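You operate a simulated robot arm through the tools that you are given. There is no shell and no other tool. Be economical: measure what you need, move in short steps, check, and stop when the job is done.

Carry out the task below with a simulated robot arm. There is one attempt and no reset: what you move stays moved.

JOB
Put the red basin on the shelf under the green bench. Then put the levelling stick in the blue basin. Then put one of the clear beads from the top of the yellow bench in the wide basket. The order counts.

The check looks at the end state, three seconds after you hand in, the way a careful person would. Anything else that was tipped, shoved, dropped, spilled or broken makes it a failure.

ROBOT AND FRAMES
A 7-joint arm with a two-finger gripper on a trunk, on a base that drives. Base frame: it is fixed to the floor where the robot stands at the start and does not move with it; the origin is under the middle of the robot, x ahead of it, y to its left, z up; the surface under the hand at the start is at about z = 740. Units: mm, degrees, N and s.
With the tool pointing down near the work surface it reaches from about 360 to 780 mm from the robot's upright axis, wherever it stands. Its first joint turns from -143.0 to 143.0 degrees. Places, roughly: blue basin [3500, 1750, 750]; clear bead (3x3x3 cm) [-2900, -1500, 800]; levelling stick [3750, 1250, 750]; shelf under the green bench [3900, -1900, 300]; wide basket [-4500, -2250, 750]. Payload 2.45 kg.
The tool frame sits at the grasp point between the pads (the TCP): z along the fingers, y along the line on which they close. The tips reach 26 mm beyond it. The gripper opens to 96 mm. The gripper's body begins 69 mm behind the TCP.
Orientation is that of the tool frame in the base frame, as a unit quaternion [w, x, y, z]. With the fingers straight down and closing along the base's y, the tool's x points along the base's -x, its y along +y and its z along -z.

CONTROLS
- The arm moves only by the tool servo_tool. Its argument "deltas" is one flat list of numbers, 7 for each row, row after row: the turn, a rotation vector about the tool's x, y, z in degrees, then the shift along the tool's x, y, z in mm, then the gripper command, from -1 (shut) to 1 (fully open), values between in proportion. In form: [rx, ry, rz, tx, ty, tz, gripper, rx, ry, rz, tx, ty, tz, gripper, ...]. A call has 1 to 20 rows; each row shifts and turns the commanded pose from where the row before left it, along the tool's axes as they then stand. Each row takes 0.2 s and may step no farther than 50 mm and 8.6 degrees from the row before; otherwise, or with a gripper value out of range, the whole call is refused. Where a pose cannot be reached the arm comes as near as it can. A force on the tool above 40 N (or 10 N above the force at the start of the call, whichever is more), or a blocked arm, ends the call early, and 0.2 s more pass. The fingers move at their own pace and stop on an object; they squeeze with about 34 N. The grip force told is the motor's: it shows also when the fingers shut on nothing. Time passes only in rows, and 0.2 s behind the last, so rows that do not move let the fingers close. It gives the time, the measured TCP pose, the force on the tool (base axes), the opening and the grip force at its end, in the units of the frame above (readings bear some noise), with the torque about the TCP (base axes, N m) and any sound that the robot's microphone picked up, and new pictures: "pictures" is both (left out), scene, wrist or none.
- Cameras (640 x 400 px; columns grow to the right, rows downward): "scene" is now at [25, 157.4, 1421.7]; the picture's right is [-0.29, -0.96, 0.00], its down [-0.72, 0.22, -0.66] and it looks along [0.63, -0.20, -0.75] (base axes); focal length 253 px, centre (320, 200). "wrist" rides on the gripper at [82, 3, -98] in the tool frame; the picture's right is [-0.04, 1.00, 0.00], its down [-0.73, -0.03, -0.68] and it looks along [-0.68, -0.03, 0.73] (tool axes); focal length 256 px, centre (320, 200).
- raise_lower(by): slides the trunk up (or, below 0, down) by that many mm; the arm and the scene camera ride with it, the base frame stays. It gives what a move gives, with no picture.
- base_move(legs): drives the robot by 1 to 6 legs, each [ahead, turn to the left] in mm and degrees, along the robot's own axes; the way and the turn of a leg run together, so that a leg with both is an arc; at most 1500 mm and 180 degrees a leg. The arm and the cameras ride along, it lands a little off, and it stops where it bumps. It gives what a move gives, and a new picture of the scene camera.
- pan_tilt(pan, tilt): turns the head with the scene camera to pan (to the left, within 155 degrees either way) and tilt (down, from -29 to 69), counted from straight ahead of the robot. It gives what a move gives, and a new picture of the scene camera.
- point_at(camera, pixels): for up to 12 pixels [column, row] of the newest picture of that camera ("zoom" is the newest enlarged one), the place [x, y, z] in the base frame of the surface seen there, good to about 2 mm. It takes no simulated time.
- close_up(camera, box): a new picture of the part [left, top, right, bottom] of that camera's present view, enlarged. It takes no simulated time.
- close_job(): hands the job in; it is judged then, once.

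Keep the steps short. Do not move on a guess: measure, check each grasp and each placing, and mend mistakes. In all there are 110 turns and 260 pictures (those below and enlarged ones count). Leave the gripper open and the arm clear of the work at the hand-in unless told otherwise, and finish with a single line.

The tools are called after "Emit:" as name(argument=value, ...) on one line, values as JSON. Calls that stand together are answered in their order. servo_tool: Moves the arm, as the interface text tells. Its arguments: {"type":"object","properties":{"deltas":{"type":"array","items":{"type":"number"}},"pictures":{"type":"string","enum":["both","scene","wrist","none"]}},"required":["deltas"]} The other tools are called the same way: raise_lower (by) slides the trunk up or down; base_move (legs) drives the base; pan_tilt (pan, tilt) turns the head that bears the scene camera; point_at (camera, pixels) gives the place of the surface under pixels of a picture; close_up (camera, box) takes an enlarged picture of a part of a camera's view; close_job () hands the job in.

At the start:

```text
time: 0.0
position: [577.4, 93.3, 974.7]
orientation: [0.001, 0.0, 1.0, 0.0]
ft_force: [-0.2, 0.8, -0.1]
wrist_torque: [0.01, -0.02, -0.01]
width: 96.1
gripper_force: 0.0
trunk travel left (down, up): [-475.0, 165.0]
robot x, y, heading: [0.8, -0.7, 0.1]
head pan, tilt: [-17.1, 48.5]
```

scene: 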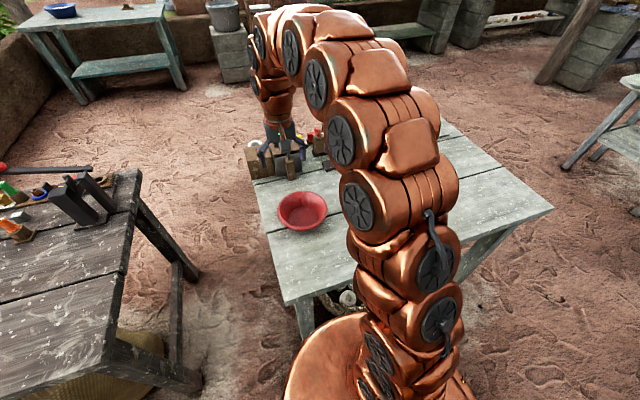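
wrist: 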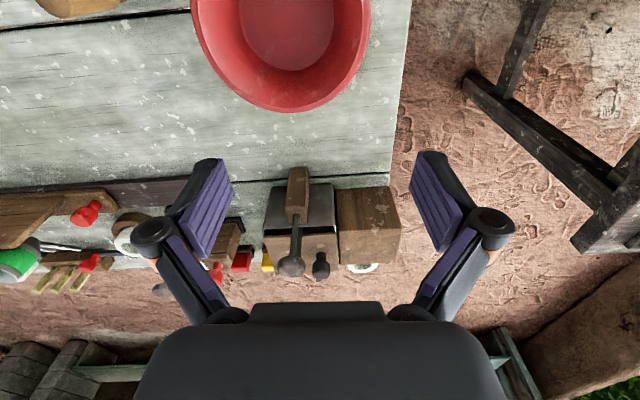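

I see the red basin at about (302,210) in the scene picture. I will measure its rim and the table around it.

Emit:
point_at(camera="scene", pixels=[[277, 208], [327, 208], [302, 191], [302, 229], [302, 212], [300, 245], [60, 10], [140, 60], [222, 10], [530, 20], [500, 180], [290, 300]])

Emit:
close_up(camera="scene", box=[220, 120, 380, 260])

Emit:
pan_tilt(pan=0, tilt=10)

Emit:
pan_tilt(pan=-60, tilt=15)

Emit:
pan_tilt(pan=60, tilt=15)

Emit:
pan_tilt(pan=150, tilt=15)

Emit:
pan_tilt(pan=-150, tilt=15)

```text
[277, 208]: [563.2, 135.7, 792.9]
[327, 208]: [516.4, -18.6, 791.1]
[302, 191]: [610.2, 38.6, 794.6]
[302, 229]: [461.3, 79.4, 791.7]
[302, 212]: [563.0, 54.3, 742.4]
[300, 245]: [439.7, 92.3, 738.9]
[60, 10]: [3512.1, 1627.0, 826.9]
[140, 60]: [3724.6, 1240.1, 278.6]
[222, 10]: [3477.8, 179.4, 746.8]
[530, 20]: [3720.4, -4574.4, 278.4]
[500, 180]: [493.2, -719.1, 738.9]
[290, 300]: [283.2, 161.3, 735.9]
```

```text
2.86 times, centred on (300, 190) of scene
```

zoom: 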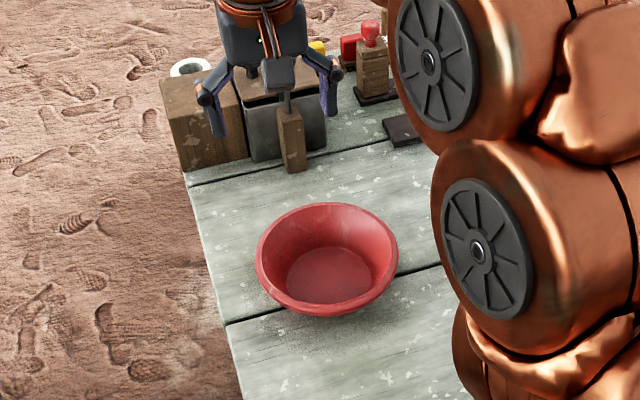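

```text
time: 1.1
position: [577.7, 93.2, 975.4]
orientation: [0.0, 0.0, 1.0, 0.0]
ft_force: [0.4, 0.5, 0.5]
wrist_torque: [0.01, 0.01, 0.0]
width: 96.2
gripper_force: 0.0
trunk travel left (down, up): [-475.0, 165.0]
robot x, y, heading: [0.2, -0.1, -0.3]
head pan, tilt: [0.0, 10.0]
```

scene: 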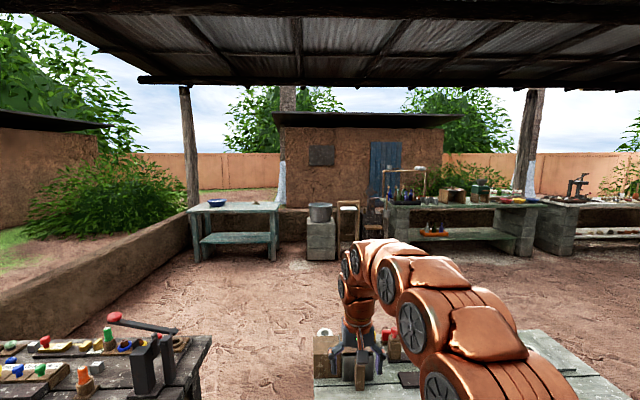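

```text
time: 2.4
position: [576.3, 93.1, 974.7]
orientation: [0.0, 0.0, 1.0, 0.0]
ft_force: [-0.3, 0.7, 0.0]
wrist_torque: [-0.01, -0.01, 0.03]
width: 96.3
gripper_force: 0.1
trunk travel left (down, up): [-475.0, 165.0]
robot x, y, heading: [0.2, -1.8, 0.1]
head pan, tilt: [-60.0, 15.0]
```

scene: 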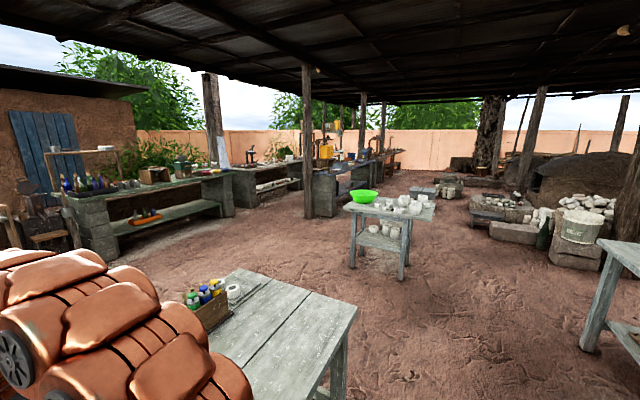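

```text
time: 4.3
position: [577.7, 92.6, 975.1]
orientation: [0.0, 0.0, 1.0, 0.0]
ft_force: [-0.4, -0.8, 0.4]
wrist_torque: [0.0, -0.02, 0.01]
width: 95.9
gripper_force: 0.0
trunk travel left (down, up): [-475.0, 165.0]
robot x, y, heading: [-2.9, 2.5, 0.1]
head pan, tilt: [60.0, 15.0]
```

scene: 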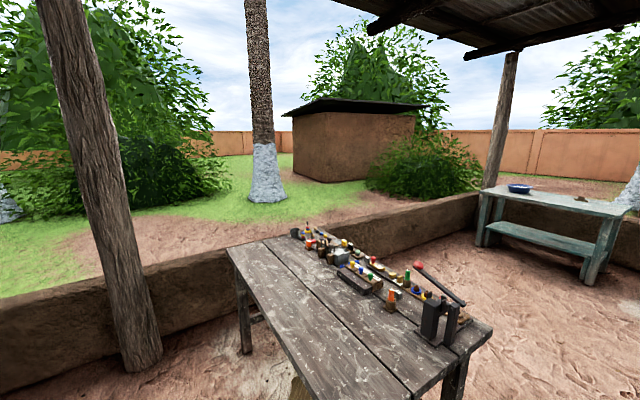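

```text
time: 6.0
position: [577.4, 93.1, 976.0]
orientation: [0.0, 0.0, 1.0, 0.0]
ft_force: [-0.5, -0.1, 0.6]
wrist_torque: [0.0, -0.07, 0.01]
width: 96.0
gripper_force: 0.0
trunk travel left (down, up): [-475.0, 165.0]
robot x, y, heading: [-1.5, 3.2, 0.2]
head pan, tilt: [150.0, 15.0]
```

scene: 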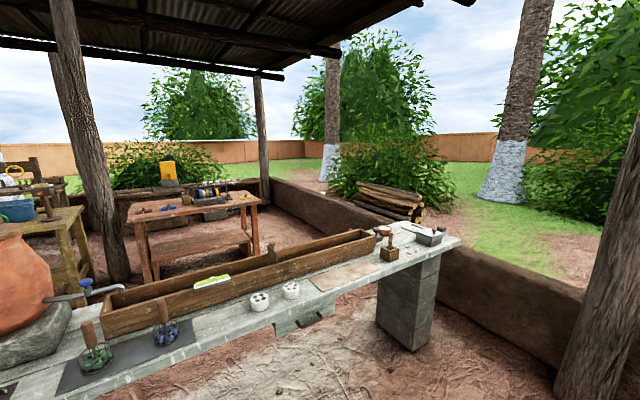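

```text
time: 10.1
position: [576.9, 93.1, 974.0]
orientation: [0.0, 0.0, 1.0, 0.0]
ft_force: [0.4, -0.5, 0.3]
wrist_torque: [-0.01, 0.02, -0.02]
width: 96.0
gripper_force: 0.0
trunk travel left (down, up): [-475.0, 165.0]
robot x, y, heading: [0.1, 0.4, -0.2]
head pan, tilt: [-150.0, 15.0]
```

scene: 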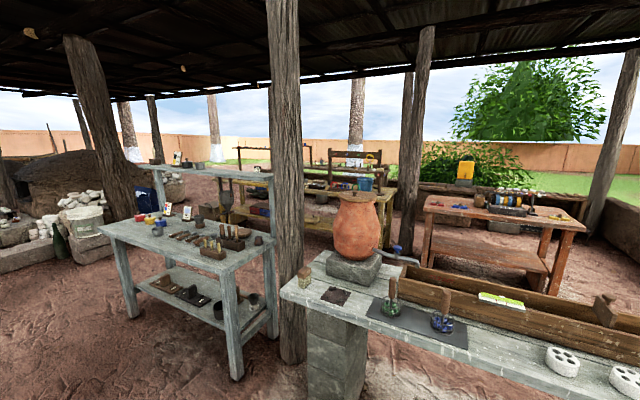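

The basin rim is about 160 mm wide, centred near (538,58), with its top at z = 792. Before choosing a grasp I'll look at the green bench shelf.

Emit:
pan_tilt(pan=-32, tilt=15)

Emit:
close_up(camera="scene", box=[200, 120, 440, 270])

```text
time: 12.1
position: [576.4, 92.0, 976.1]
orientation: [0.0, 0.001, 1.0, 0.0]
ft_force: [0.0, -0.7, 0.6]
wrist_torque: [0.0, -0.04, 0.03]
width: 96.0
gripper_force: 0.1
trunk travel left (down, up): [-475.0, 165.0]
robot x, y, heading: [-2.8, 3.8, -0.1]
head pan, tilt: [-32.0, 15.0]
```

scene: 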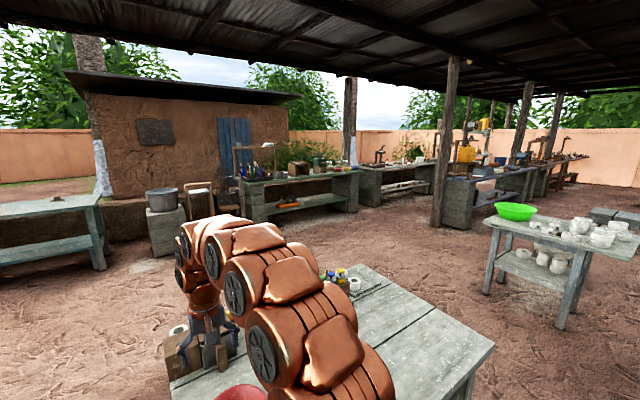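

```text
2.67 times, centred on (320, 195) of scene
```

zoom: 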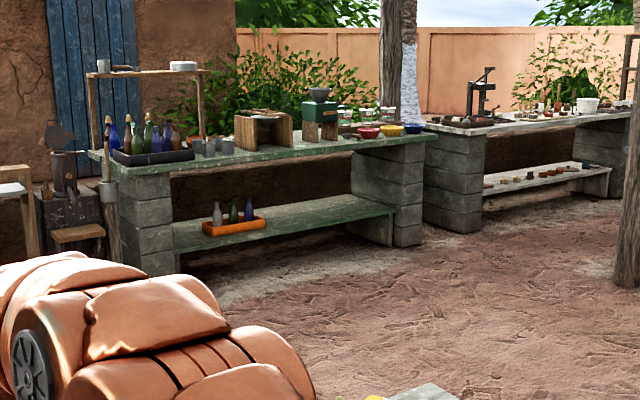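

The green bench has an open front, with a tray on its shelf at left. I'll measure the shelf's front edge, its back, and the underside of the bench top.

Emit:
point_at(camera="zoom", pixels=[[300, 229], [340, 221], [385, 211], [330, 201], [360, 198], [300, 206], [300, 157], [360, 149], [375, 180], [265, 228], [300, 162], [320, 175]])

Emit:
close_up(camera="scene", box=[255, 165, 365, 235])

```text
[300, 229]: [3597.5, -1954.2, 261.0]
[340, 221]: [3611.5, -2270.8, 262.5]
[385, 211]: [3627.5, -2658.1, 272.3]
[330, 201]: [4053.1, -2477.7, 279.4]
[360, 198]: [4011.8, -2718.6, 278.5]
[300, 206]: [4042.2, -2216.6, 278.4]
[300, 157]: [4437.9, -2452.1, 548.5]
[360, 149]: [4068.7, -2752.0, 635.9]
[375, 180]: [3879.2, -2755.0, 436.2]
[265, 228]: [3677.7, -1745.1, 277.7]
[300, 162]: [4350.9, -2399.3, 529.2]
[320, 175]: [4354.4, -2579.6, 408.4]
```

```text
5.71 times, centred on (310, 200) of scene
```

zoom: 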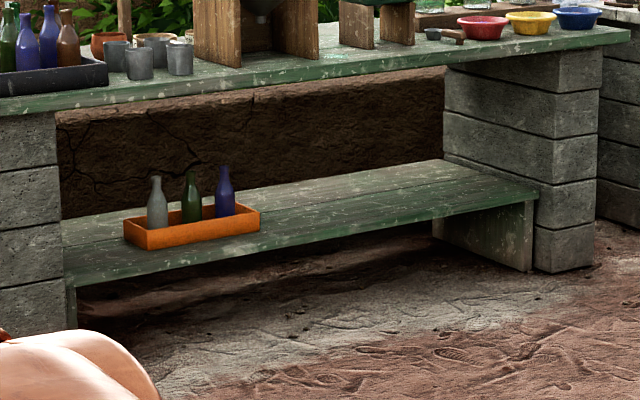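

Emit:
point_at(camera="zoom", pixels=[[300, 78], [400, 66], [300, 66], [483, 17], [460, 25], [508, 25], [483, 36], [500, 52], [350, 223], [300, 200], [260, 225], [490, 200]])

Emit:
pan_tilt(pan=5, tilt=60)

```text
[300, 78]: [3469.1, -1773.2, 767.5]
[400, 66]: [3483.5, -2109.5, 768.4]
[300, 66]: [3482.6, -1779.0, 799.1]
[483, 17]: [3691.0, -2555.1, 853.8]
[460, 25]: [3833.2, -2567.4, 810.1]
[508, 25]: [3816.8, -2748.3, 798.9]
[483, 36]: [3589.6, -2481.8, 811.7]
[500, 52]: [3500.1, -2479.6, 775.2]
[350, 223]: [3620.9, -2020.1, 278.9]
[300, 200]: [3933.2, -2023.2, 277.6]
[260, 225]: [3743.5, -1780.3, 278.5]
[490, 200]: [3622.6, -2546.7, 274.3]
```

```text
time: 13.2
position: [576.8, 93.4, 975.5]
orientation: [0.0, 0.0, 1.0, 0.0]
ft_force: [-0.9, -0.5, -0.2]
wrist_torque: [0.01, -0.03, -0.02]
width: 96.1
gripper_force: 0.1
trunk travel left (down, up): [-475.0, 165.0]
robot x, y, heading: [-0.2, 2.3, -0.1]
head pan, tilt: [5.0, 60.0]
```

scene: 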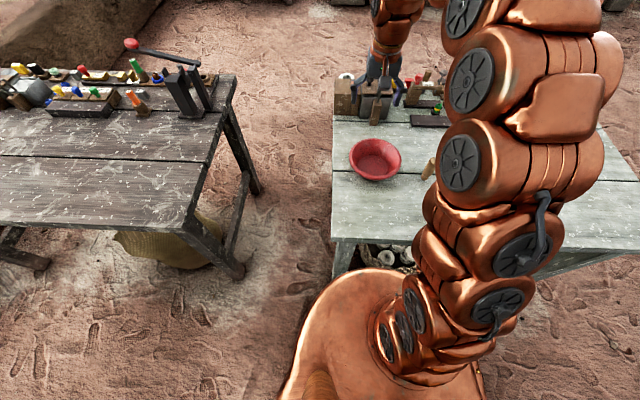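

The shelf is at z≈278 with its front edge near x≈3605. The bench top overhangs it to x≈3470, with the underside near z≈760. So I need a forward-tilted grip on the near rim. I'll measure the basin profile in more detail.

Emit:
close_up(camera="scene", box=[325, 120, 453, 200])

Emit:
point_at(camera="scene", pixels=[[376, 140], [376, 178], [350, 158], [401, 158], [376, 160], [376, 150], [376, 170], [376, 174], [376, 184], [432, 168], [345, 225], [420, 90]])

```text
5.00 times, centred on (389, 160) of scene
```

zoom: 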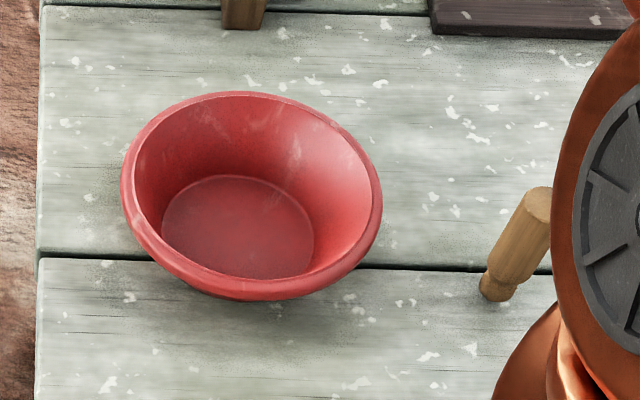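

```text
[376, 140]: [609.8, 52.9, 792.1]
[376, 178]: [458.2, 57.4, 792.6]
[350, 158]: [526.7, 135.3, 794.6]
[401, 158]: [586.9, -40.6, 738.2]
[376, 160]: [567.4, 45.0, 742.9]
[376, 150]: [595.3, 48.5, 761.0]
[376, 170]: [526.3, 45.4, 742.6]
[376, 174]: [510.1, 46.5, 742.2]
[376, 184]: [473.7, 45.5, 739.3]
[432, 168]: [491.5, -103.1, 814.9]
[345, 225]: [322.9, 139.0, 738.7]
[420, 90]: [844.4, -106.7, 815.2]
```

The basin centre is about (537,57), the rim radius about 78 and the wall slopes about 60°. I want to back up about 150 mm for a tilted grip, so I'll check the space behind me first.

Emit:
pan_tilt(pan=154, tilt=50)

Emit:
point_at(camera="scene", pixels=[[100, 100], [200, 100], [300, 100], [100, 200], [200, 200], [300, 200], [400, 200], [320, 300]])

Emit:
pan_tilt(pan=-154, tilt=50)

Emit:
point_at(camera="scene", pixels=[[100, 100], [200, 100], [300, 100], [400, 100], [500, 100], [400, 200], [500, 200], [320, 200]])

```text
time: 15.5
position: [577.9, 93.0, 975.6]
orientation: [0.001, 0.0, 1.0, 0.0]
ft_force: [-0.3, 0.7, -0.9]
wrist_torque: [0.02, 0.0, 0.03]
width: 96.2
gripper_force: 0.1
trunk travel left (down, up): [-475.0, 165.0]
robot x, y, heading: [-1.9, 2.8, 0.1]
head pan, tilt: [154.0, 50.0]
```

scene: 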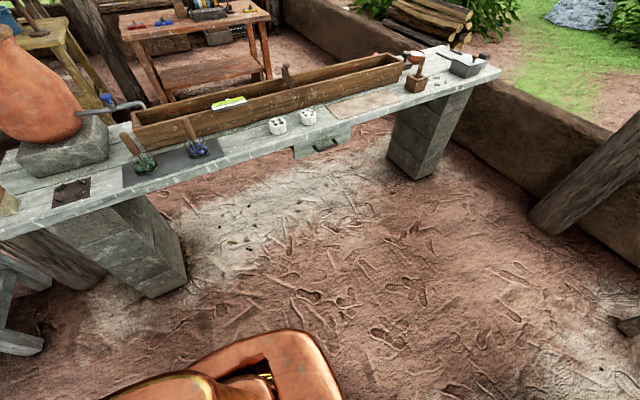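

```text
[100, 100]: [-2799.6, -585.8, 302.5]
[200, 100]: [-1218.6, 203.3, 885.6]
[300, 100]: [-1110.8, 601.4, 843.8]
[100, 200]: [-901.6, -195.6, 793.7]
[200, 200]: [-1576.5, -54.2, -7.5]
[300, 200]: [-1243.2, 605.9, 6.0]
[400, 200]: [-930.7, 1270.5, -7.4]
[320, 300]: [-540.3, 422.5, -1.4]
```

```text
time: 19.7
position: [578.6, 92.9, 976.4]
orientation: [0.0, 0.0, 1.0, 0.0]
ft_force: [0.4, 0.4, -0.5]
wrist_torque: [-0.03, 0.05, -0.01]
width: 95.8
gripper_force: 0.0
trunk travel left (down, up): [-475.0, 165.0]
robot x, y, heading: [-2.1, 0.9, -0.2]
head pan, tilt: [-154.0, 50.0]
```

scene: 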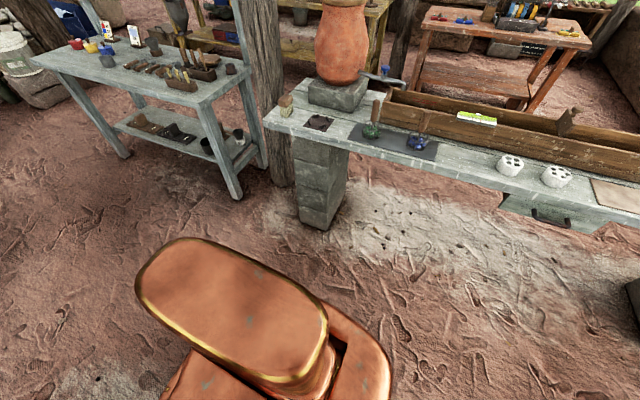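

```text
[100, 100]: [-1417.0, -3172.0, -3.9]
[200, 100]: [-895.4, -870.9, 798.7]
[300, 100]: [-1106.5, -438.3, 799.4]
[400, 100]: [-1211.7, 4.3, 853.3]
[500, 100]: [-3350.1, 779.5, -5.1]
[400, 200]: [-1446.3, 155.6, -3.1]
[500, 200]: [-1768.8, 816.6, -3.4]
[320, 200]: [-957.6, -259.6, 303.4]
```

There is clear floor behind me to about x = -850. I'll back up 180 mm and look at the basin again.

Emit:
base_move(legs=[[-180, 0]])

Emit:
pan_tilt(pan=5, tilt=55)

```text
time: 21.2
position: [393.4, 94.8, 975.3]
orientation: [0.0, -0.002, 1.0, 0.0]
ft_force: [-0.1, -0.1, 0.4]
wrist_torque: [0.0, 0.02, 0.01]
width: 95.7
gripper_force: 0.1
trunk travel left (down, up): [-475.0, 165.0]
robot x, y, heading: [-181.1, -0.4, 0.2]
head pan, tilt: [-154.0, 50.0]
```

scene: 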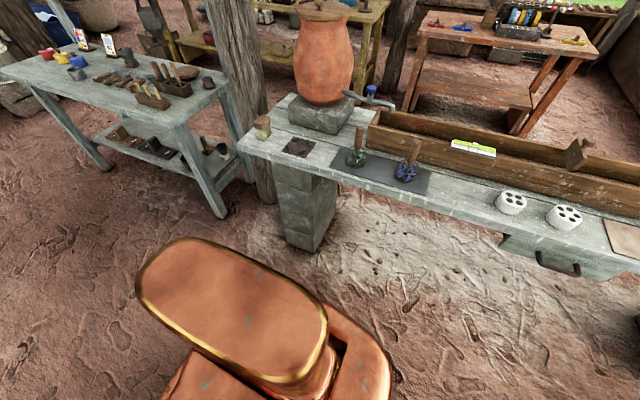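

```text
time: 23.7
position: [393.7, 95.0, 973.8]
orientation: [0.0, -0.002, 1.0, 0.0]
ft_force: [0.3, 0.3, -0.4]
wrist_torque: [0.02, 0.01, 0.03]
width: 95.9
gripper_force: 0.0
trunk travel left (down, up): [-475.0, 165.0]
robot x, y, heading: [-184.7, 0.6, 0.2]
head pan, tilt: [5.0, 55.0]
```

scene: 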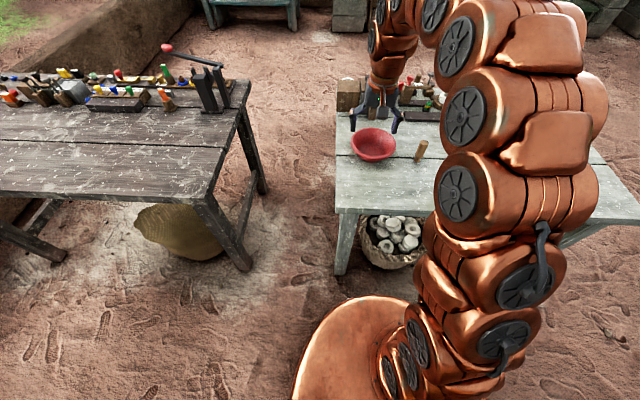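

The basin is unchanged and a loose dowel stands to its right at (420,150), so I'll keep clear of that. Next I turn the gripper 90° with the camera to the left, tilt it 35° to point forward and down, and half close it.

Emit:
servo_tool(deltas=[0, 0, 8.18, 0, 0, 0, -0.25, 0, 0, 8.18, 0, 0, 0, -0.25, 0, 0, 8.18, 0, 0, 0, -0.25, 0, 0, 8.18, 0, 0, 0, -0.25, 0, 0, 8.18, 0, 0, 0, -0.25, 0, 0, 8.18, 0, 0, 0, -0.25, 0, 0, 8.18, 0, 0, 0, -0.25, 0, 0, 8.18, 0, 0, 0, -0.25, 0, 0, 8.18, 0, 0, 0, -0.25, 0, 0, 8.18, 0, 0, 0, -0.25, 0, 0, 8.2, 0, 0, 0, -0.25, -7, 0, 0, 0, 0, 0, -0.25, -7, 0, 0, 0, 0, 0, -0.25, -7, 0, 0, 0, 0, 0, -0.25, -7, 0, 0, 0, 0, 0, -0.25, -7, 0, 0, 0, 0, 0, -0.25, 0, 0, 0, 0, 0, 0, -0.25])

```text
time: 27.3
position: [393.0, 95.5, 974.9]
orientation: [0.213, 0.673, 0.676, 0.213]
ft_force: [-0.5, 0.6, -0.1]
wrist_torque: [-0.01, 0.01, 0.0]
width: 35.8
gripper_force: 0.2
trunk travel left (down, up): [-475.0, 165.0]
robot x, y, heading: [-183.0, -0.8, 0.1]
head pan, tilt: [5.0, 55.0]
```

scene: 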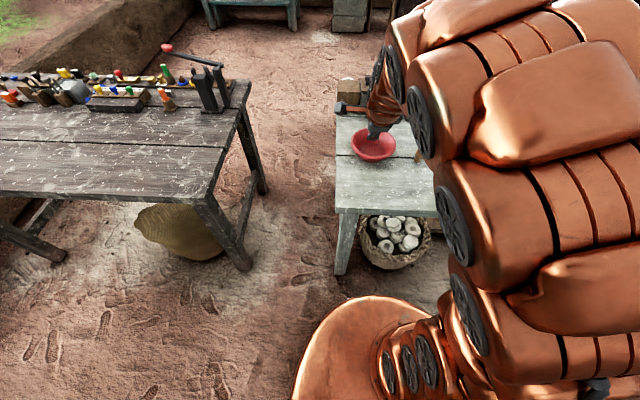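
wrist: 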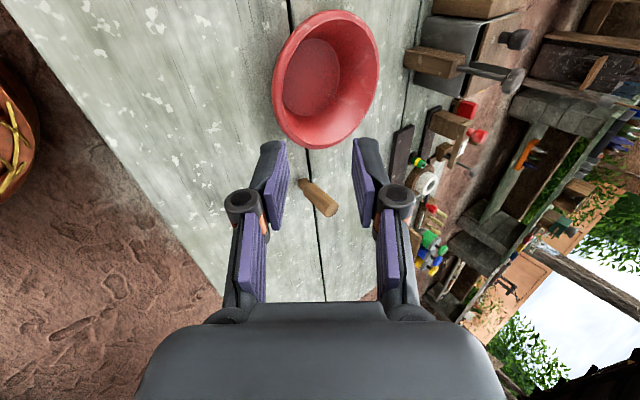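

The wrist picture shows the gripper tilted as planned, with the basin ahead of it. I'll move to a pre-grasp point 60 mm back along the tool from the near rim.

Emit:
servo_tool(deltas=[0, 0, 0, -7.7, -9.9, 27.6, -0.25, 0, 0, 0, -7.7, -9.9, 27.6, -0.25, 0, 0, 0, -7.7, -9.9, 27.6, -0.25, 0, 0, 0, -7.7, -9.9, 27.6, -0.25, 0, 0, 0, -7.7, -9.9, 27.6, -0.25, 0, 0, 0, 0, 0, 0, -0.25])

```text
time: 28.7
position: [430.8, 58.1, 833.1]
orientation: [0.212, 0.673, 0.676, 0.213]
ft_force: [-0.6, 0.3, 0.5]
wrist_torque: [-0.01, -0.03, -0.01]
width: 35.9
gripper_force: 0.1
trunk travel left (down, up): [-475.0, 165.0]
robot x, y, heading: [-186.3, 0.8, 0.0]
head pan, tilt: [5.0, 55.0]
```

scene: 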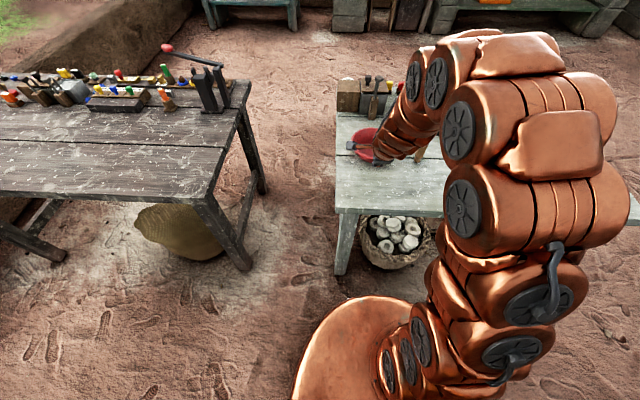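
wrist: 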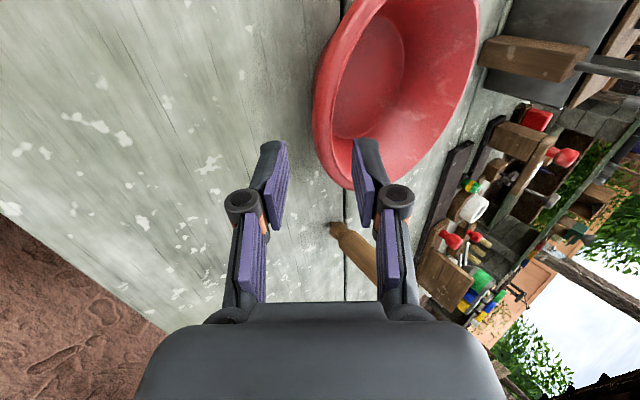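

The fingers straddle the near rim. I'll check the rim position through the wrist camera.

Emit:
point_at(camera="wrist", pixels=[[316, 110], [318, 90], [322, 140], [325, 60], [335, 180], [350, 230], [340, 225]])

```text
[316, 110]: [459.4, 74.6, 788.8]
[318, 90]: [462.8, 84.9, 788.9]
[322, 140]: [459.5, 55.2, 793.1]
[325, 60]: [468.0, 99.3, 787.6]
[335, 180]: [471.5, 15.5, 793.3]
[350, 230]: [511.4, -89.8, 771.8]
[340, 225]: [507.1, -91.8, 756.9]
```

The near rim is at x≈459, z≈792, as expected. I'll advance 58 mm along the tool, then close.

Emit:
servo_tool(deltas=[0, 0, 0, 0, 0, 20, -0.25, 0, 0, 0, 0, 0, 20, -0.25, 0, 0, 0, 0, 0, 18, -0.25, 0, 0, 0, 0, 0, 0, -0.25], pictures="wrist")

Emit:
servo_tool(deltas=[0, 0, 0, 0, 0, 0, -1, 0, 0, 0, 0, 0, 0, -1, 0, 0, 0, 0, 0, 0, -1, 0, 0, 0, 0, 0, 0, -1, 0, 0, 0, 0, 0, 0, -1], pictures="wrist")

```text
time: 29.7
position: [464.5, 55.9, 786.5]
orientation: [0.212, 0.672, 0.676, 0.214]
ft_force: [-0.1, 0.3, 0.5]
wrist_torque: [-0.03, -0.02, 0.05]
width: 36.1
gripper_force: 0.0
trunk travel left (down, up): [-475.0, 165.0]
robot x, y, heading: [-181.3, -0.6, 0.4]
head pan, tilt: [5.0, 55.0]
```

wrist: 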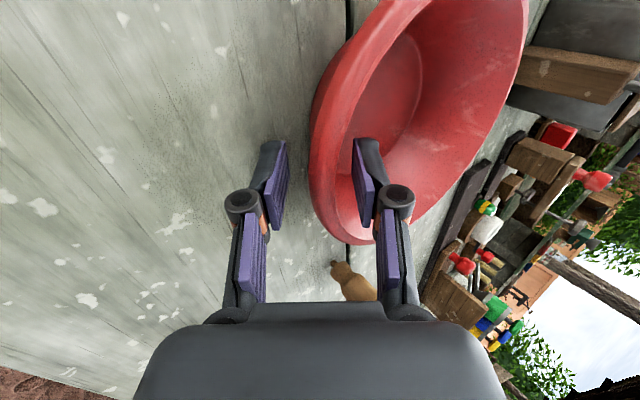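

```text
time: 30.9
position: [464.0, 56.4, 786.1]
orientation: [0.212, 0.673, 0.676, 0.213]
ft_force: [-0.4, -0.1, -0.3]
wrist_torque: [0.01, 0.02, -0.01]
width: 6.7
gripper_force: 33.8
trunk travel left (down, up): [-475.0, 165.0]
robot x, y, heading: [-183.3, 1.4, 0.3]
head pan, tilt: [5.0, 55.0]
```

wrist: 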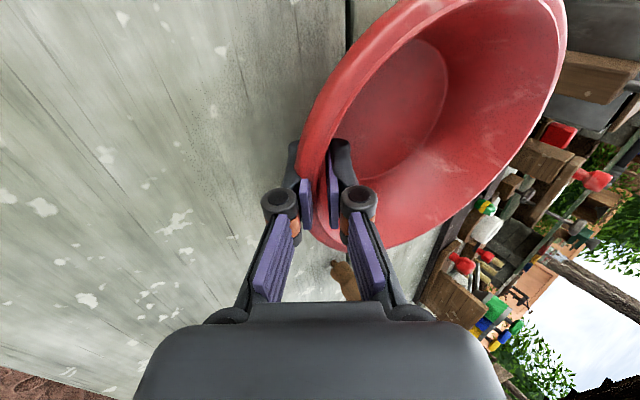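

The grip is holding at 6.7 mm with 34 N. I'll lift 150 mm straight up.

Emit:
servo_tool(deltas=[0, 0, 0, 0, 11.5, -16.4, -1, 0, 0, 0, 0, 17.25, -24.6, -1, 0, 0, 0, 0, 17.25, -24.6, -1, 0, 0, 0, 0, 17.25, -24.6, -1, 0, 0, 0, 0, 17.25, -24.6, -1, 0, 0, 0, 0, 5, -8, -1])

```text
time: 32.3
position: [464.2, 56.8, 936.7]
orientation: [0.212, 0.673, 0.676, 0.212]
ft_force: [1.3, 0.1, 0.3]
wrist_torque: [-0.01, 0.07, -0.03]
width: 6.3
gripper_force: 34.2
trunk travel left (down, up): [-475.0, 165.0]
robot x, y, heading: [-183.7, -2.5, 0.1]
head pan, tilt: [5.0, 55.0]
```

scene: 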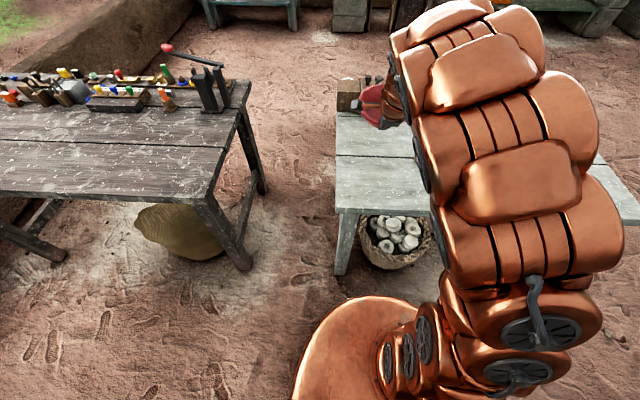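
wrist: 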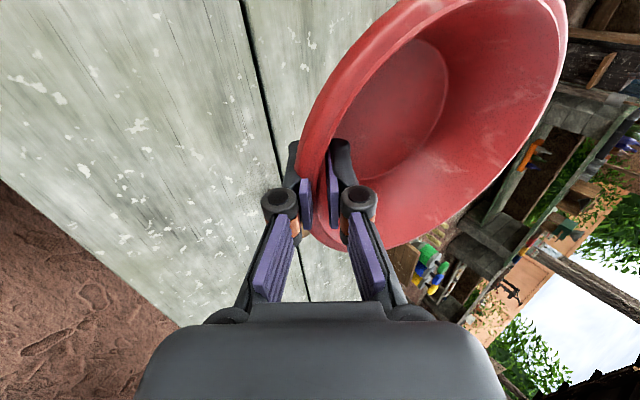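

The basin is lifted cleanly. Next I map the way around the right side of the table.

Emit:
pan_tilt(pan=-70, tilt=30)

Emit:
point_at(camera="scene", pixels=[[100, 100], [200, 100], [300, 100], [400, 100], [200, 200], [300, 200], [400, 200], [500, 200], [300, 300], [600, 150]])

```text
time: 33.7
position: [464.3, 55.0, 936.4]
orientation: [0.213, 0.673, 0.675, 0.214]
ft_force: [-0.4, -0.5, 0.1]
wrist_torque: [0.01, 0.02, -0.01]
width: 6.3
gripper_force: 34.4
trunk travel left (down, up): [-475.0, 165.0]
robot x, y, heading: [-184.2, -1.9, 0.2]
head pan, tilt: [-70.0, 30.0]
```

scene: 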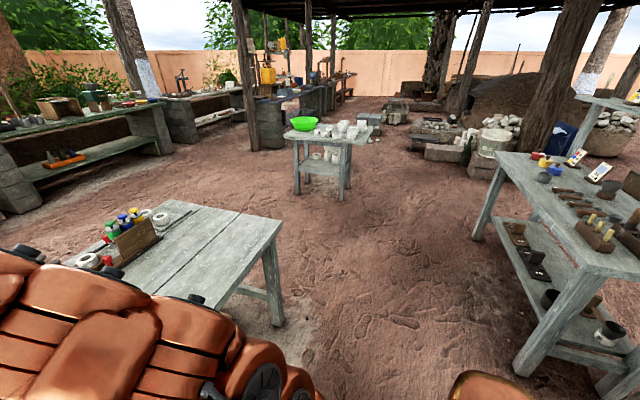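

```text
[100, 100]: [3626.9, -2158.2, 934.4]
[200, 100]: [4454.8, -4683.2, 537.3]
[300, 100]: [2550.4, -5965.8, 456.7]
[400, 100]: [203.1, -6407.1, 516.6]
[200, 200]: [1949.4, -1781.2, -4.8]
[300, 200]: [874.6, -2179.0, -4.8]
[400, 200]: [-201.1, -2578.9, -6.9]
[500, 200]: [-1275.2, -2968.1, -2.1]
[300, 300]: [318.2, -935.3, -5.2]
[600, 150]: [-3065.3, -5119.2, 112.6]
```

Emit:
point_at(camera="scene", pixels=[[297, 192], [341, 200], [284, 135], [252, 147], [276, 325], [281, 224], [475, 238], [520, 372], [17, 212], [160, 152], [490, 170], [148, 205]])

```text
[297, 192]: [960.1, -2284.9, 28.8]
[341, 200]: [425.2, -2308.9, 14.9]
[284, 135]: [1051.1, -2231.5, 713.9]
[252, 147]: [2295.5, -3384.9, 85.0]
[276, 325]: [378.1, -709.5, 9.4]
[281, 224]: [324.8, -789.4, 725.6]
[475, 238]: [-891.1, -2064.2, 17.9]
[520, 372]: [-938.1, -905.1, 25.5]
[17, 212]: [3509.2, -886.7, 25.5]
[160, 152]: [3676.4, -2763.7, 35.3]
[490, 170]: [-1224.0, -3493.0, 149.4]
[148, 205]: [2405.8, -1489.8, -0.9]
```

The corridor between the tables, y from −800 to −2230, is open. I'll raise the trunk 150 mm, turn right, drive to y≈−1500, turn back and drive ahead.

Emit:
raise_lower(by=150)

Emit:
base_move(legs=[[0, -90], [1500, 0]])

Emit:
base_move(legs=[[0, 90], [1500, 0]])

```text
time: 35.5
position: [466.3, 56.5, 1086.0]
orientation: [0.212, 0.673, 0.676, 0.213]
ft_force: [-1.1, -0.2, 0.4]
wrist_torque: [-0.01, 0.04, -0.03]
width: 6.4
gripper_force: 34.2
trunk travel left (down, up): [-625.0, 15.0]
robot x, y, heading: [-183.7, -1.8, 0.2]
head pan, tilt: [-70.0, 30.0]
```

```text
time: 46.5
position: [-80.9, -2098.7, 1085.7]
orientation: [0.301, 0.954, 0.011, 0.004]
ft_force: [-0.4, 0.2, 0.0]
wrist_torque: [0.01, -0.03, 0.03]
width: 5.7
gripper_force: 33.5
trunk travel left (down, up): [-625.0, 15.0]
robot x, y, heading: [-148.2, -1449.8, -88.6]
head pan, tilt: [-70.0, 30.0]
```

scene: 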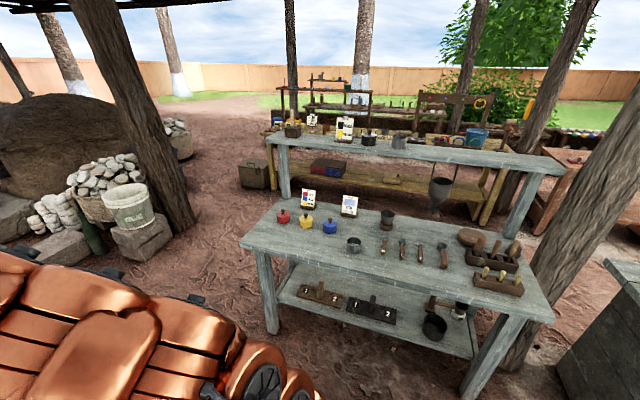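

```text
time: 57.8
position: [1999.0, -1310.1, 1085.4]
orientation: [0.207, 0.658, 0.69, 0.217]
ft_force: [-1.3, -0.5, -0.4]
wrist_torque: [0.0, 0.05, 0.02]
width: 6.1
gripper_force: 34.5
trunk travel left (down, up): [-625.0, 15.0]
robot x, y, heading: [1355.3, -1391.9, 2.8]
head pan, tilt: [-70.0, 30.0]
```

scene: 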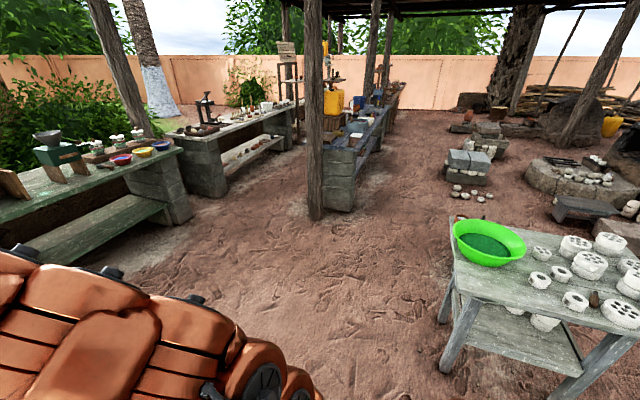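

I'm at (1355,−1392). I'll turn about 41° right, drive 1500 mm, and turn back to face the bench.

Emit:
base_move(legs=[[0, -41.5], [1480, 0], [0, 38.7]])

Emit:
pan_tilt(pan=25, tilt=35)

```text
time: 68.7
position: [3134.6, -2270.7, 1086.2]
orientation: [0.215, 0.683, 0.666, 0.21]
ft_force: [0.7, -0.3, 0.1]
wrist_torque: [0.01, 0.04, -0.03]
width: 6.0
gripper_force: 34.2
trunk travel left (down, up): [-625.0, 15.0]
robot x, y, heading: [2481.5, -2306.8, -1.4]
head pan, tilt: [-70.0, 30.0]
```

scene: 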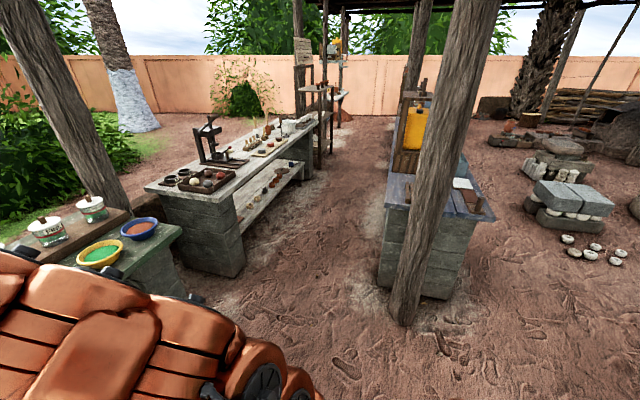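

```text
time: 70.4
position: [3135.9, -2272.5, 1086.7]
orientation: [0.215, 0.683, 0.666, 0.21]
ft_force: [0.7, -0.5, -0.4]
wrist_torque: [-0.01, -0.01, 0.01]
width: 5.8
gripper_force: 34.0
trunk travel left (down, up): [-625.0, 15.0]
robot x, y, heading: [2484.0, -2310.4, -1.2]
head pan, tilt: [25.0, 35.0]
```

scene: 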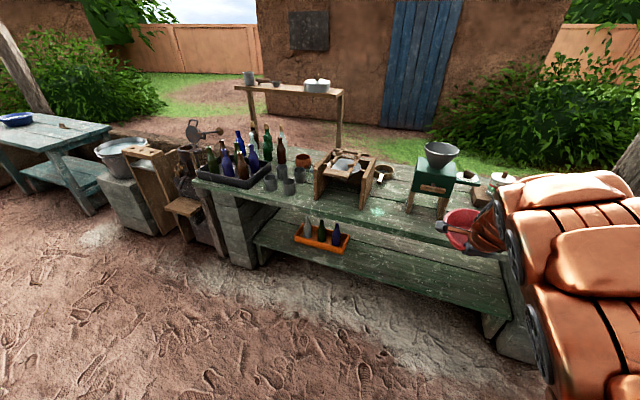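

The tray of bottles is on the left part of the shelf. I'll measure the shelf, the tray and the top edge.

Emit:
point_at(camera="scene", pixels=[[343, 253], [350, 236], [298, 240], [400, 280], [450, 298], [505, 317], [420, 265], [470, 270], [260, 243], [400, 224], [450, 240], [505, 255]])

```text
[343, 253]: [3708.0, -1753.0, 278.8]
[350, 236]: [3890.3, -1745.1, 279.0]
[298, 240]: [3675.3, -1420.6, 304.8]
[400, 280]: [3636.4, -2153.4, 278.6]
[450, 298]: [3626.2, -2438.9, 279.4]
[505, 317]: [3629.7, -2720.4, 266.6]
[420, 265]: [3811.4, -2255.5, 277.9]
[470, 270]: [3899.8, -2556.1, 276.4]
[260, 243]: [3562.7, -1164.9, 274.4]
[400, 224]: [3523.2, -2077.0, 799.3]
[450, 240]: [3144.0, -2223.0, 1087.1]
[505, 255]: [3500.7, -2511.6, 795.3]
```

The shelf is clear from y = −1750 to −2700, and my basin is at y≈−2271. I'll lower the trunk 610 mm while still outside the bench top edge.

Emit:
raise_lower(by=-610)

Emit:
pan_tilt(pan=15, tilt=25)

```text
refused: -610 is not a number from -400 to 400
```

```text
time: 71.1
position: [3134.9, -2272.3, 1086.0]
orientation: [0.215, 0.683, 0.666, 0.21]
ft_force: [-1.2, 0.9, -0.6]
wrist_torque: [-0.03, 0.03, 0.0]
width: 6.1
gripper_force: 33.6
trunk travel left (down, up): [-625.0, 15.0]
robot x, y, heading: [2484.5, -2311.8, -1.5]
head pan, tilt: [15.0, 25.0]
```

scene: 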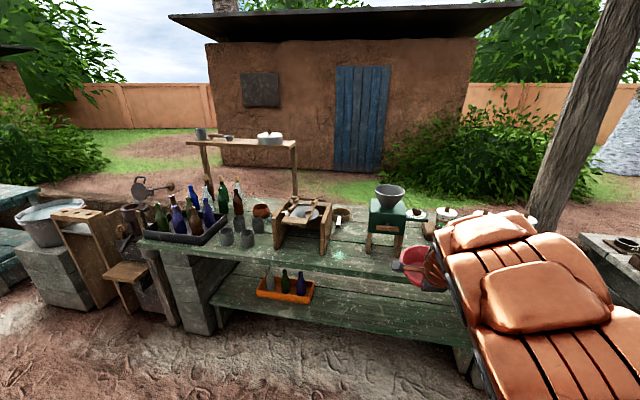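

The limit is 400 mm per call, so I'll lower in two steps.

Emit:
raise_lower(by=-400)

Emit:
raise_lower(by=-210)

Emit:
pan_tilt(pan=15, tilt=25)

```text
time: 74.9
position: [3134.7, -2271.4, 687.3]
orientation: [0.215, 0.682, 0.666, 0.21]
ft_force: [-0.2, 0.1, 0.0]
wrist_torque: [0.0, 0.05, 0.02]
width: 6.2
gripper_force: 34.4
trunk travel left (down, up): [-225.0, 415.0]
robot x, y, heading: [2488.2, -2308.0, -1.4]
head pan, tilt: [15.0, 25.0]
```

```text
time: 77.2
position: [3135.0, -2271.9, 476.2]
orientation: [0.215, 0.683, 0.666, 0.21]
ft_force: [0.5, -0.1, 0.1]
wrist_torque: [0.01, 0.03, 0.0]
width: 6.0
gripper_force: 33.8
trunk travel left (down, up): [-15.0, 625.0]
robot x, y, heading: [2485.5, -2311.8, -1.1]
head pan, tilt: [15.0, 25.0]
```

```text
time: 77.8
position: [3136.0, -2272.2, 476.3]
orientation: [0.215, 0.683, 0.666, 0.21]
ft_force: [-0.5, -0.8, -0.8]
wrist_torque: [-0.01, 0.03, -0.03]
width: 5.9
gripper_force: 34.1
trunk travel left (down, up): [-15.0, 625.0]
robot x, y, heading: [2484.7, -2315.5, -1.4]
head pan, tilt: [15.0, 25.0]
```

scene: 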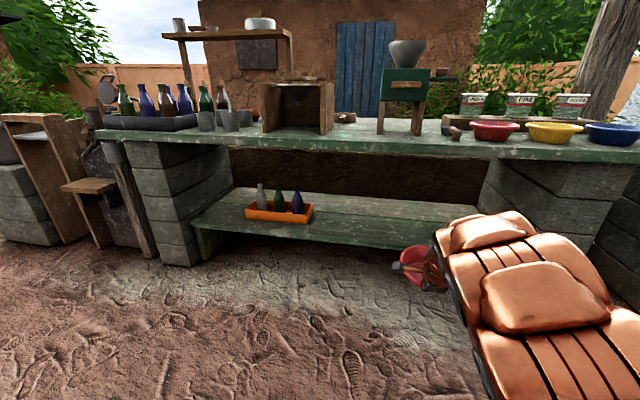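

I'll measure how high the arm's forearm and wrist stand, to check clearance under the bench top edge at z≈755.

Emit:
close_up(camera="scene", box=[380, 190, 640, 352])

Emit:
point_at(camera="scene", pixels=[[440, 235], [450, 222], [480, 217], [500, 212], [530, 225], [520, 245], [570, 300], [435, 275], [412, 250], [400, 265], [425, 252], [600, 320]])

```text
2.46 times, centred on (510, 271) of scene
```

zoom: 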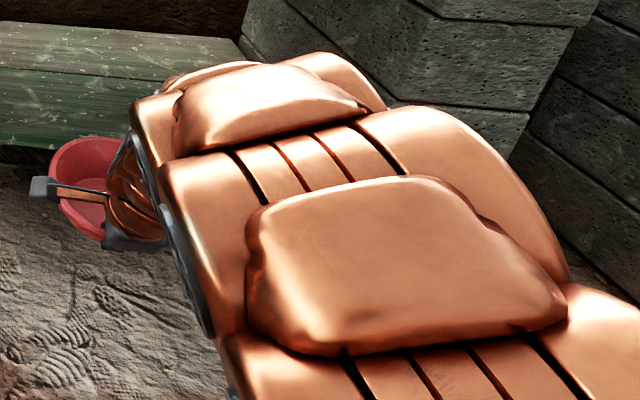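

```text
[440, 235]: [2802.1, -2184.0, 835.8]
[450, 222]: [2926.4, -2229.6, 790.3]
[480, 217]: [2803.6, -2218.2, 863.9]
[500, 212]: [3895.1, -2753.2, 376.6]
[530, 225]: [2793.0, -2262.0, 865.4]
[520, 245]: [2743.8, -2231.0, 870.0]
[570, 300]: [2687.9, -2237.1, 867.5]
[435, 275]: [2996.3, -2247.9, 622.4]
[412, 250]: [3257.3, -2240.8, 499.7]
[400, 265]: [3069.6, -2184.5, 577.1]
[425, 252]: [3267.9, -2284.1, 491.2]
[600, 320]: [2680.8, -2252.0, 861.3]
```

The forearm tops out around z≈790 at 210 mm behind the TCP, and lowering the arm brings that down further. I'll lower the TCP by 125 mm and look again.

Emit:
servo_tool(deltas=[0, 0, 0, 0, -14.4, 20.5, -1, 0, 0, 0, 0, -14.4, 20.5, -1, 0, 0, 0, 0, -14.4, 20.5, -1, 0, 0, 0, 0, -14.4, 20.5, -1, 0, 0, 0, 0, -14.4, 20.5, -1, 0, 0, 0, 0, 0, 0, -1])

Emit:
pan_tilt(pan=5, tilt=35)

Emit:
close_up(camera="scene", box=[230, 120, 470, 270])

```text
time: 79.2
position: [3133.8, -2270.2, 350.7]
orientation: [0.215, 0.682, 0.666, 0.21]
ft_force: [0.6, -0.5, -0.2]
wrist_torque: [0.01, 0.05, 0.02]
width: 5.7
gripper_force: 33.6
trunk travel left (down, up): [-15.0, 625.0]
robot x, y, heading: [2484.7, -2311.6, -1.4]
head pan, tilt: [15.0, 25.0]
```

scene: 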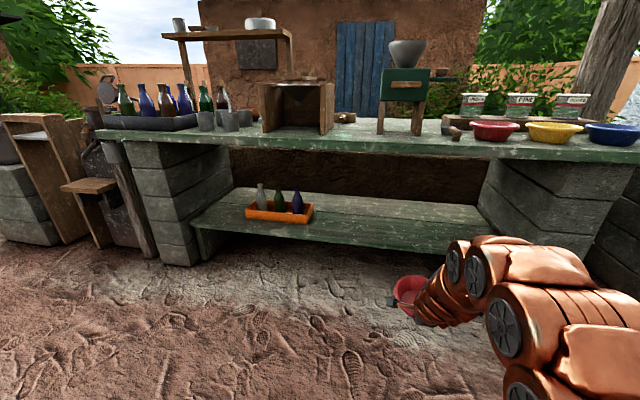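
wrist: 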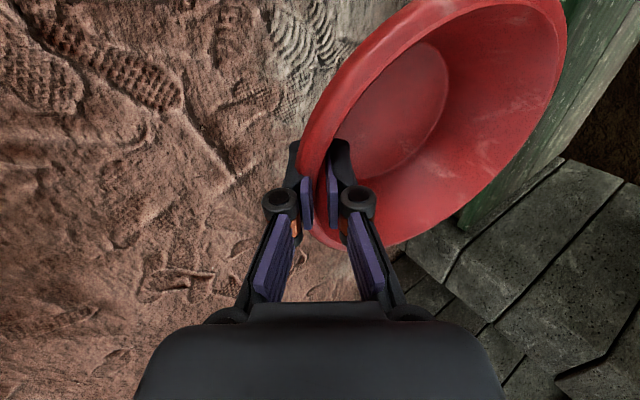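

```text
time: 79.9
position: [3135.8, -2272.5, 352.1]
orientation: [0.215, 0.682, 0.666, 0.21]
ft_force: [-0.3, 0.0, -0.9]
wrist_torque: [-0.06, 0.03, 0.01]
width: 6.0
gripper_force: 34.6
trunk travel left (down, up): [-15.0, 625.0]
robot x, y, heading: [2483.3, -2308.3, -1.5]
head pan, tilt: [5.0, 35.0]
```

scene: 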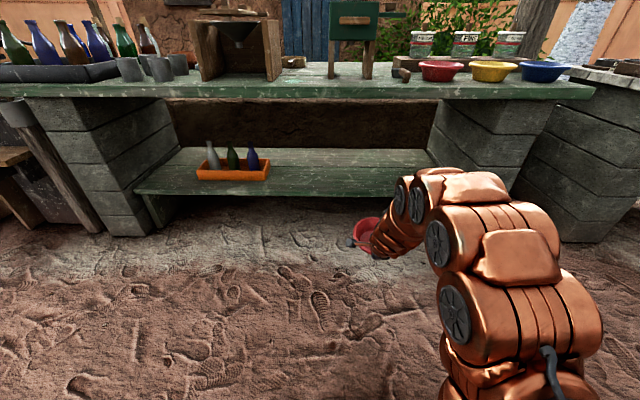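

```text
2.67 times, centred on (350, 195) of scene
```

zoom: 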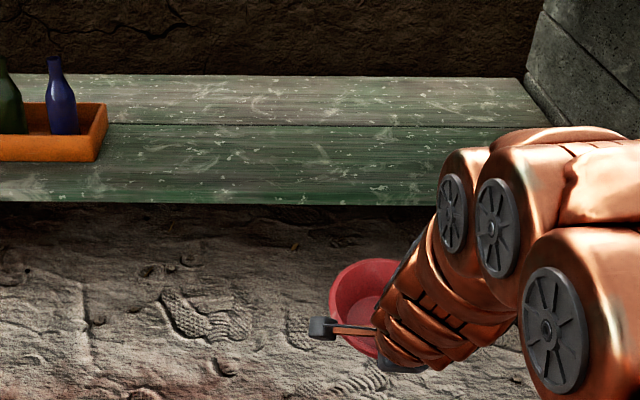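

I'll check how level the basin is in the grip with rim points from both cameras, along with forearm heights and the shelf edge.

Emit:
point_at(camera="wrist", pixels=[[302, 150], [330, 100], [370, 50], [566, 30], [550, 100], [400, 242], [470, 200], [410, 85], [350, 160], [590, 150]])

Emit:
point_at(camera="zoom", pixels=[[330, 200], [200, 200], [350, 190], [450, 155], [500, 140], [550, 130], [620, 145], [350, 268], [385, 260], [560, 190]])

```text
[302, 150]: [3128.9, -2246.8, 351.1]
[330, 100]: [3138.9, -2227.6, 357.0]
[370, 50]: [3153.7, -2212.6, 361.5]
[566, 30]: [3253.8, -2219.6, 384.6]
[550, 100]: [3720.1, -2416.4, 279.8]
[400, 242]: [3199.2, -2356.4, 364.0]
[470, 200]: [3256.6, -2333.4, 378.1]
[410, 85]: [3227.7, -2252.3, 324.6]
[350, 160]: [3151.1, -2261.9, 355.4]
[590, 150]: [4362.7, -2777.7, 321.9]
```

```text
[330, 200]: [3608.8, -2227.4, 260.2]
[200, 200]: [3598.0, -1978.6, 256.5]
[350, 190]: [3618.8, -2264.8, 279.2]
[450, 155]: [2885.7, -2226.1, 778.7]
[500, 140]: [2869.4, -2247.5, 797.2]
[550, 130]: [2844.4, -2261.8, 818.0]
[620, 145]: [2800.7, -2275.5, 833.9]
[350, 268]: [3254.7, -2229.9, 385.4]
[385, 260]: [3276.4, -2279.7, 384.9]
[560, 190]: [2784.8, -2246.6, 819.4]
```

The shelf edge is at x≈3610. The basin sits in the grip with its far side about 12° up, its near base edge about 34 mm above shelf level, and the forearm clears the bench edge. I'll drive forward 460 mm.

Emit:
base_move(legs=[[460, 0]])

Emit:
close_up(camera="scene", box=[200, 60, 520, 260])

```text
time: 82.7
position: [3598.0, -2282.9, 351.7]
orientation: [0.215, 0.683, 0.666, 0.21]
ft_force: [0.1, -0.8, -0.6]
wrist_torque: [0.0, 0.03, -0.03]
width: 6.2
gripper_force: 33.7
trunk travel left (down, up): [-15.0, 625.0]
robot x, y, heading: [2945.9, -2320.0, -1.5]
head pan, tilt: [5.0, 35.0]
```

scene: 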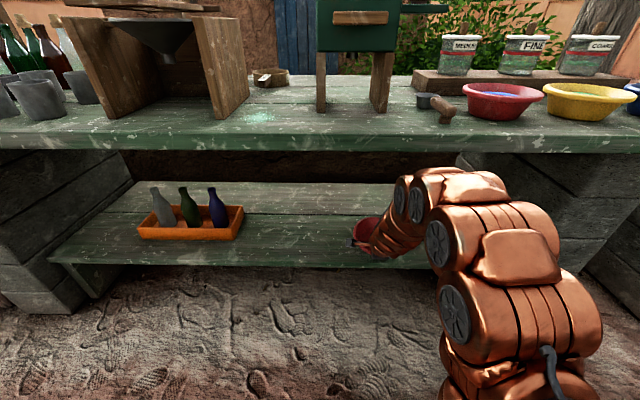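

```text
2.00 times, centred on (360, 160) of scene
```

zoom: 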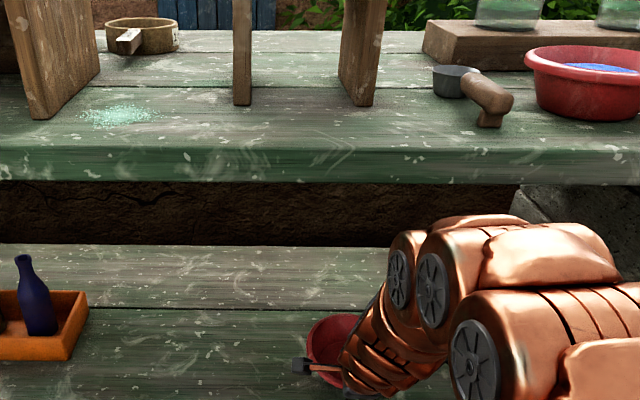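

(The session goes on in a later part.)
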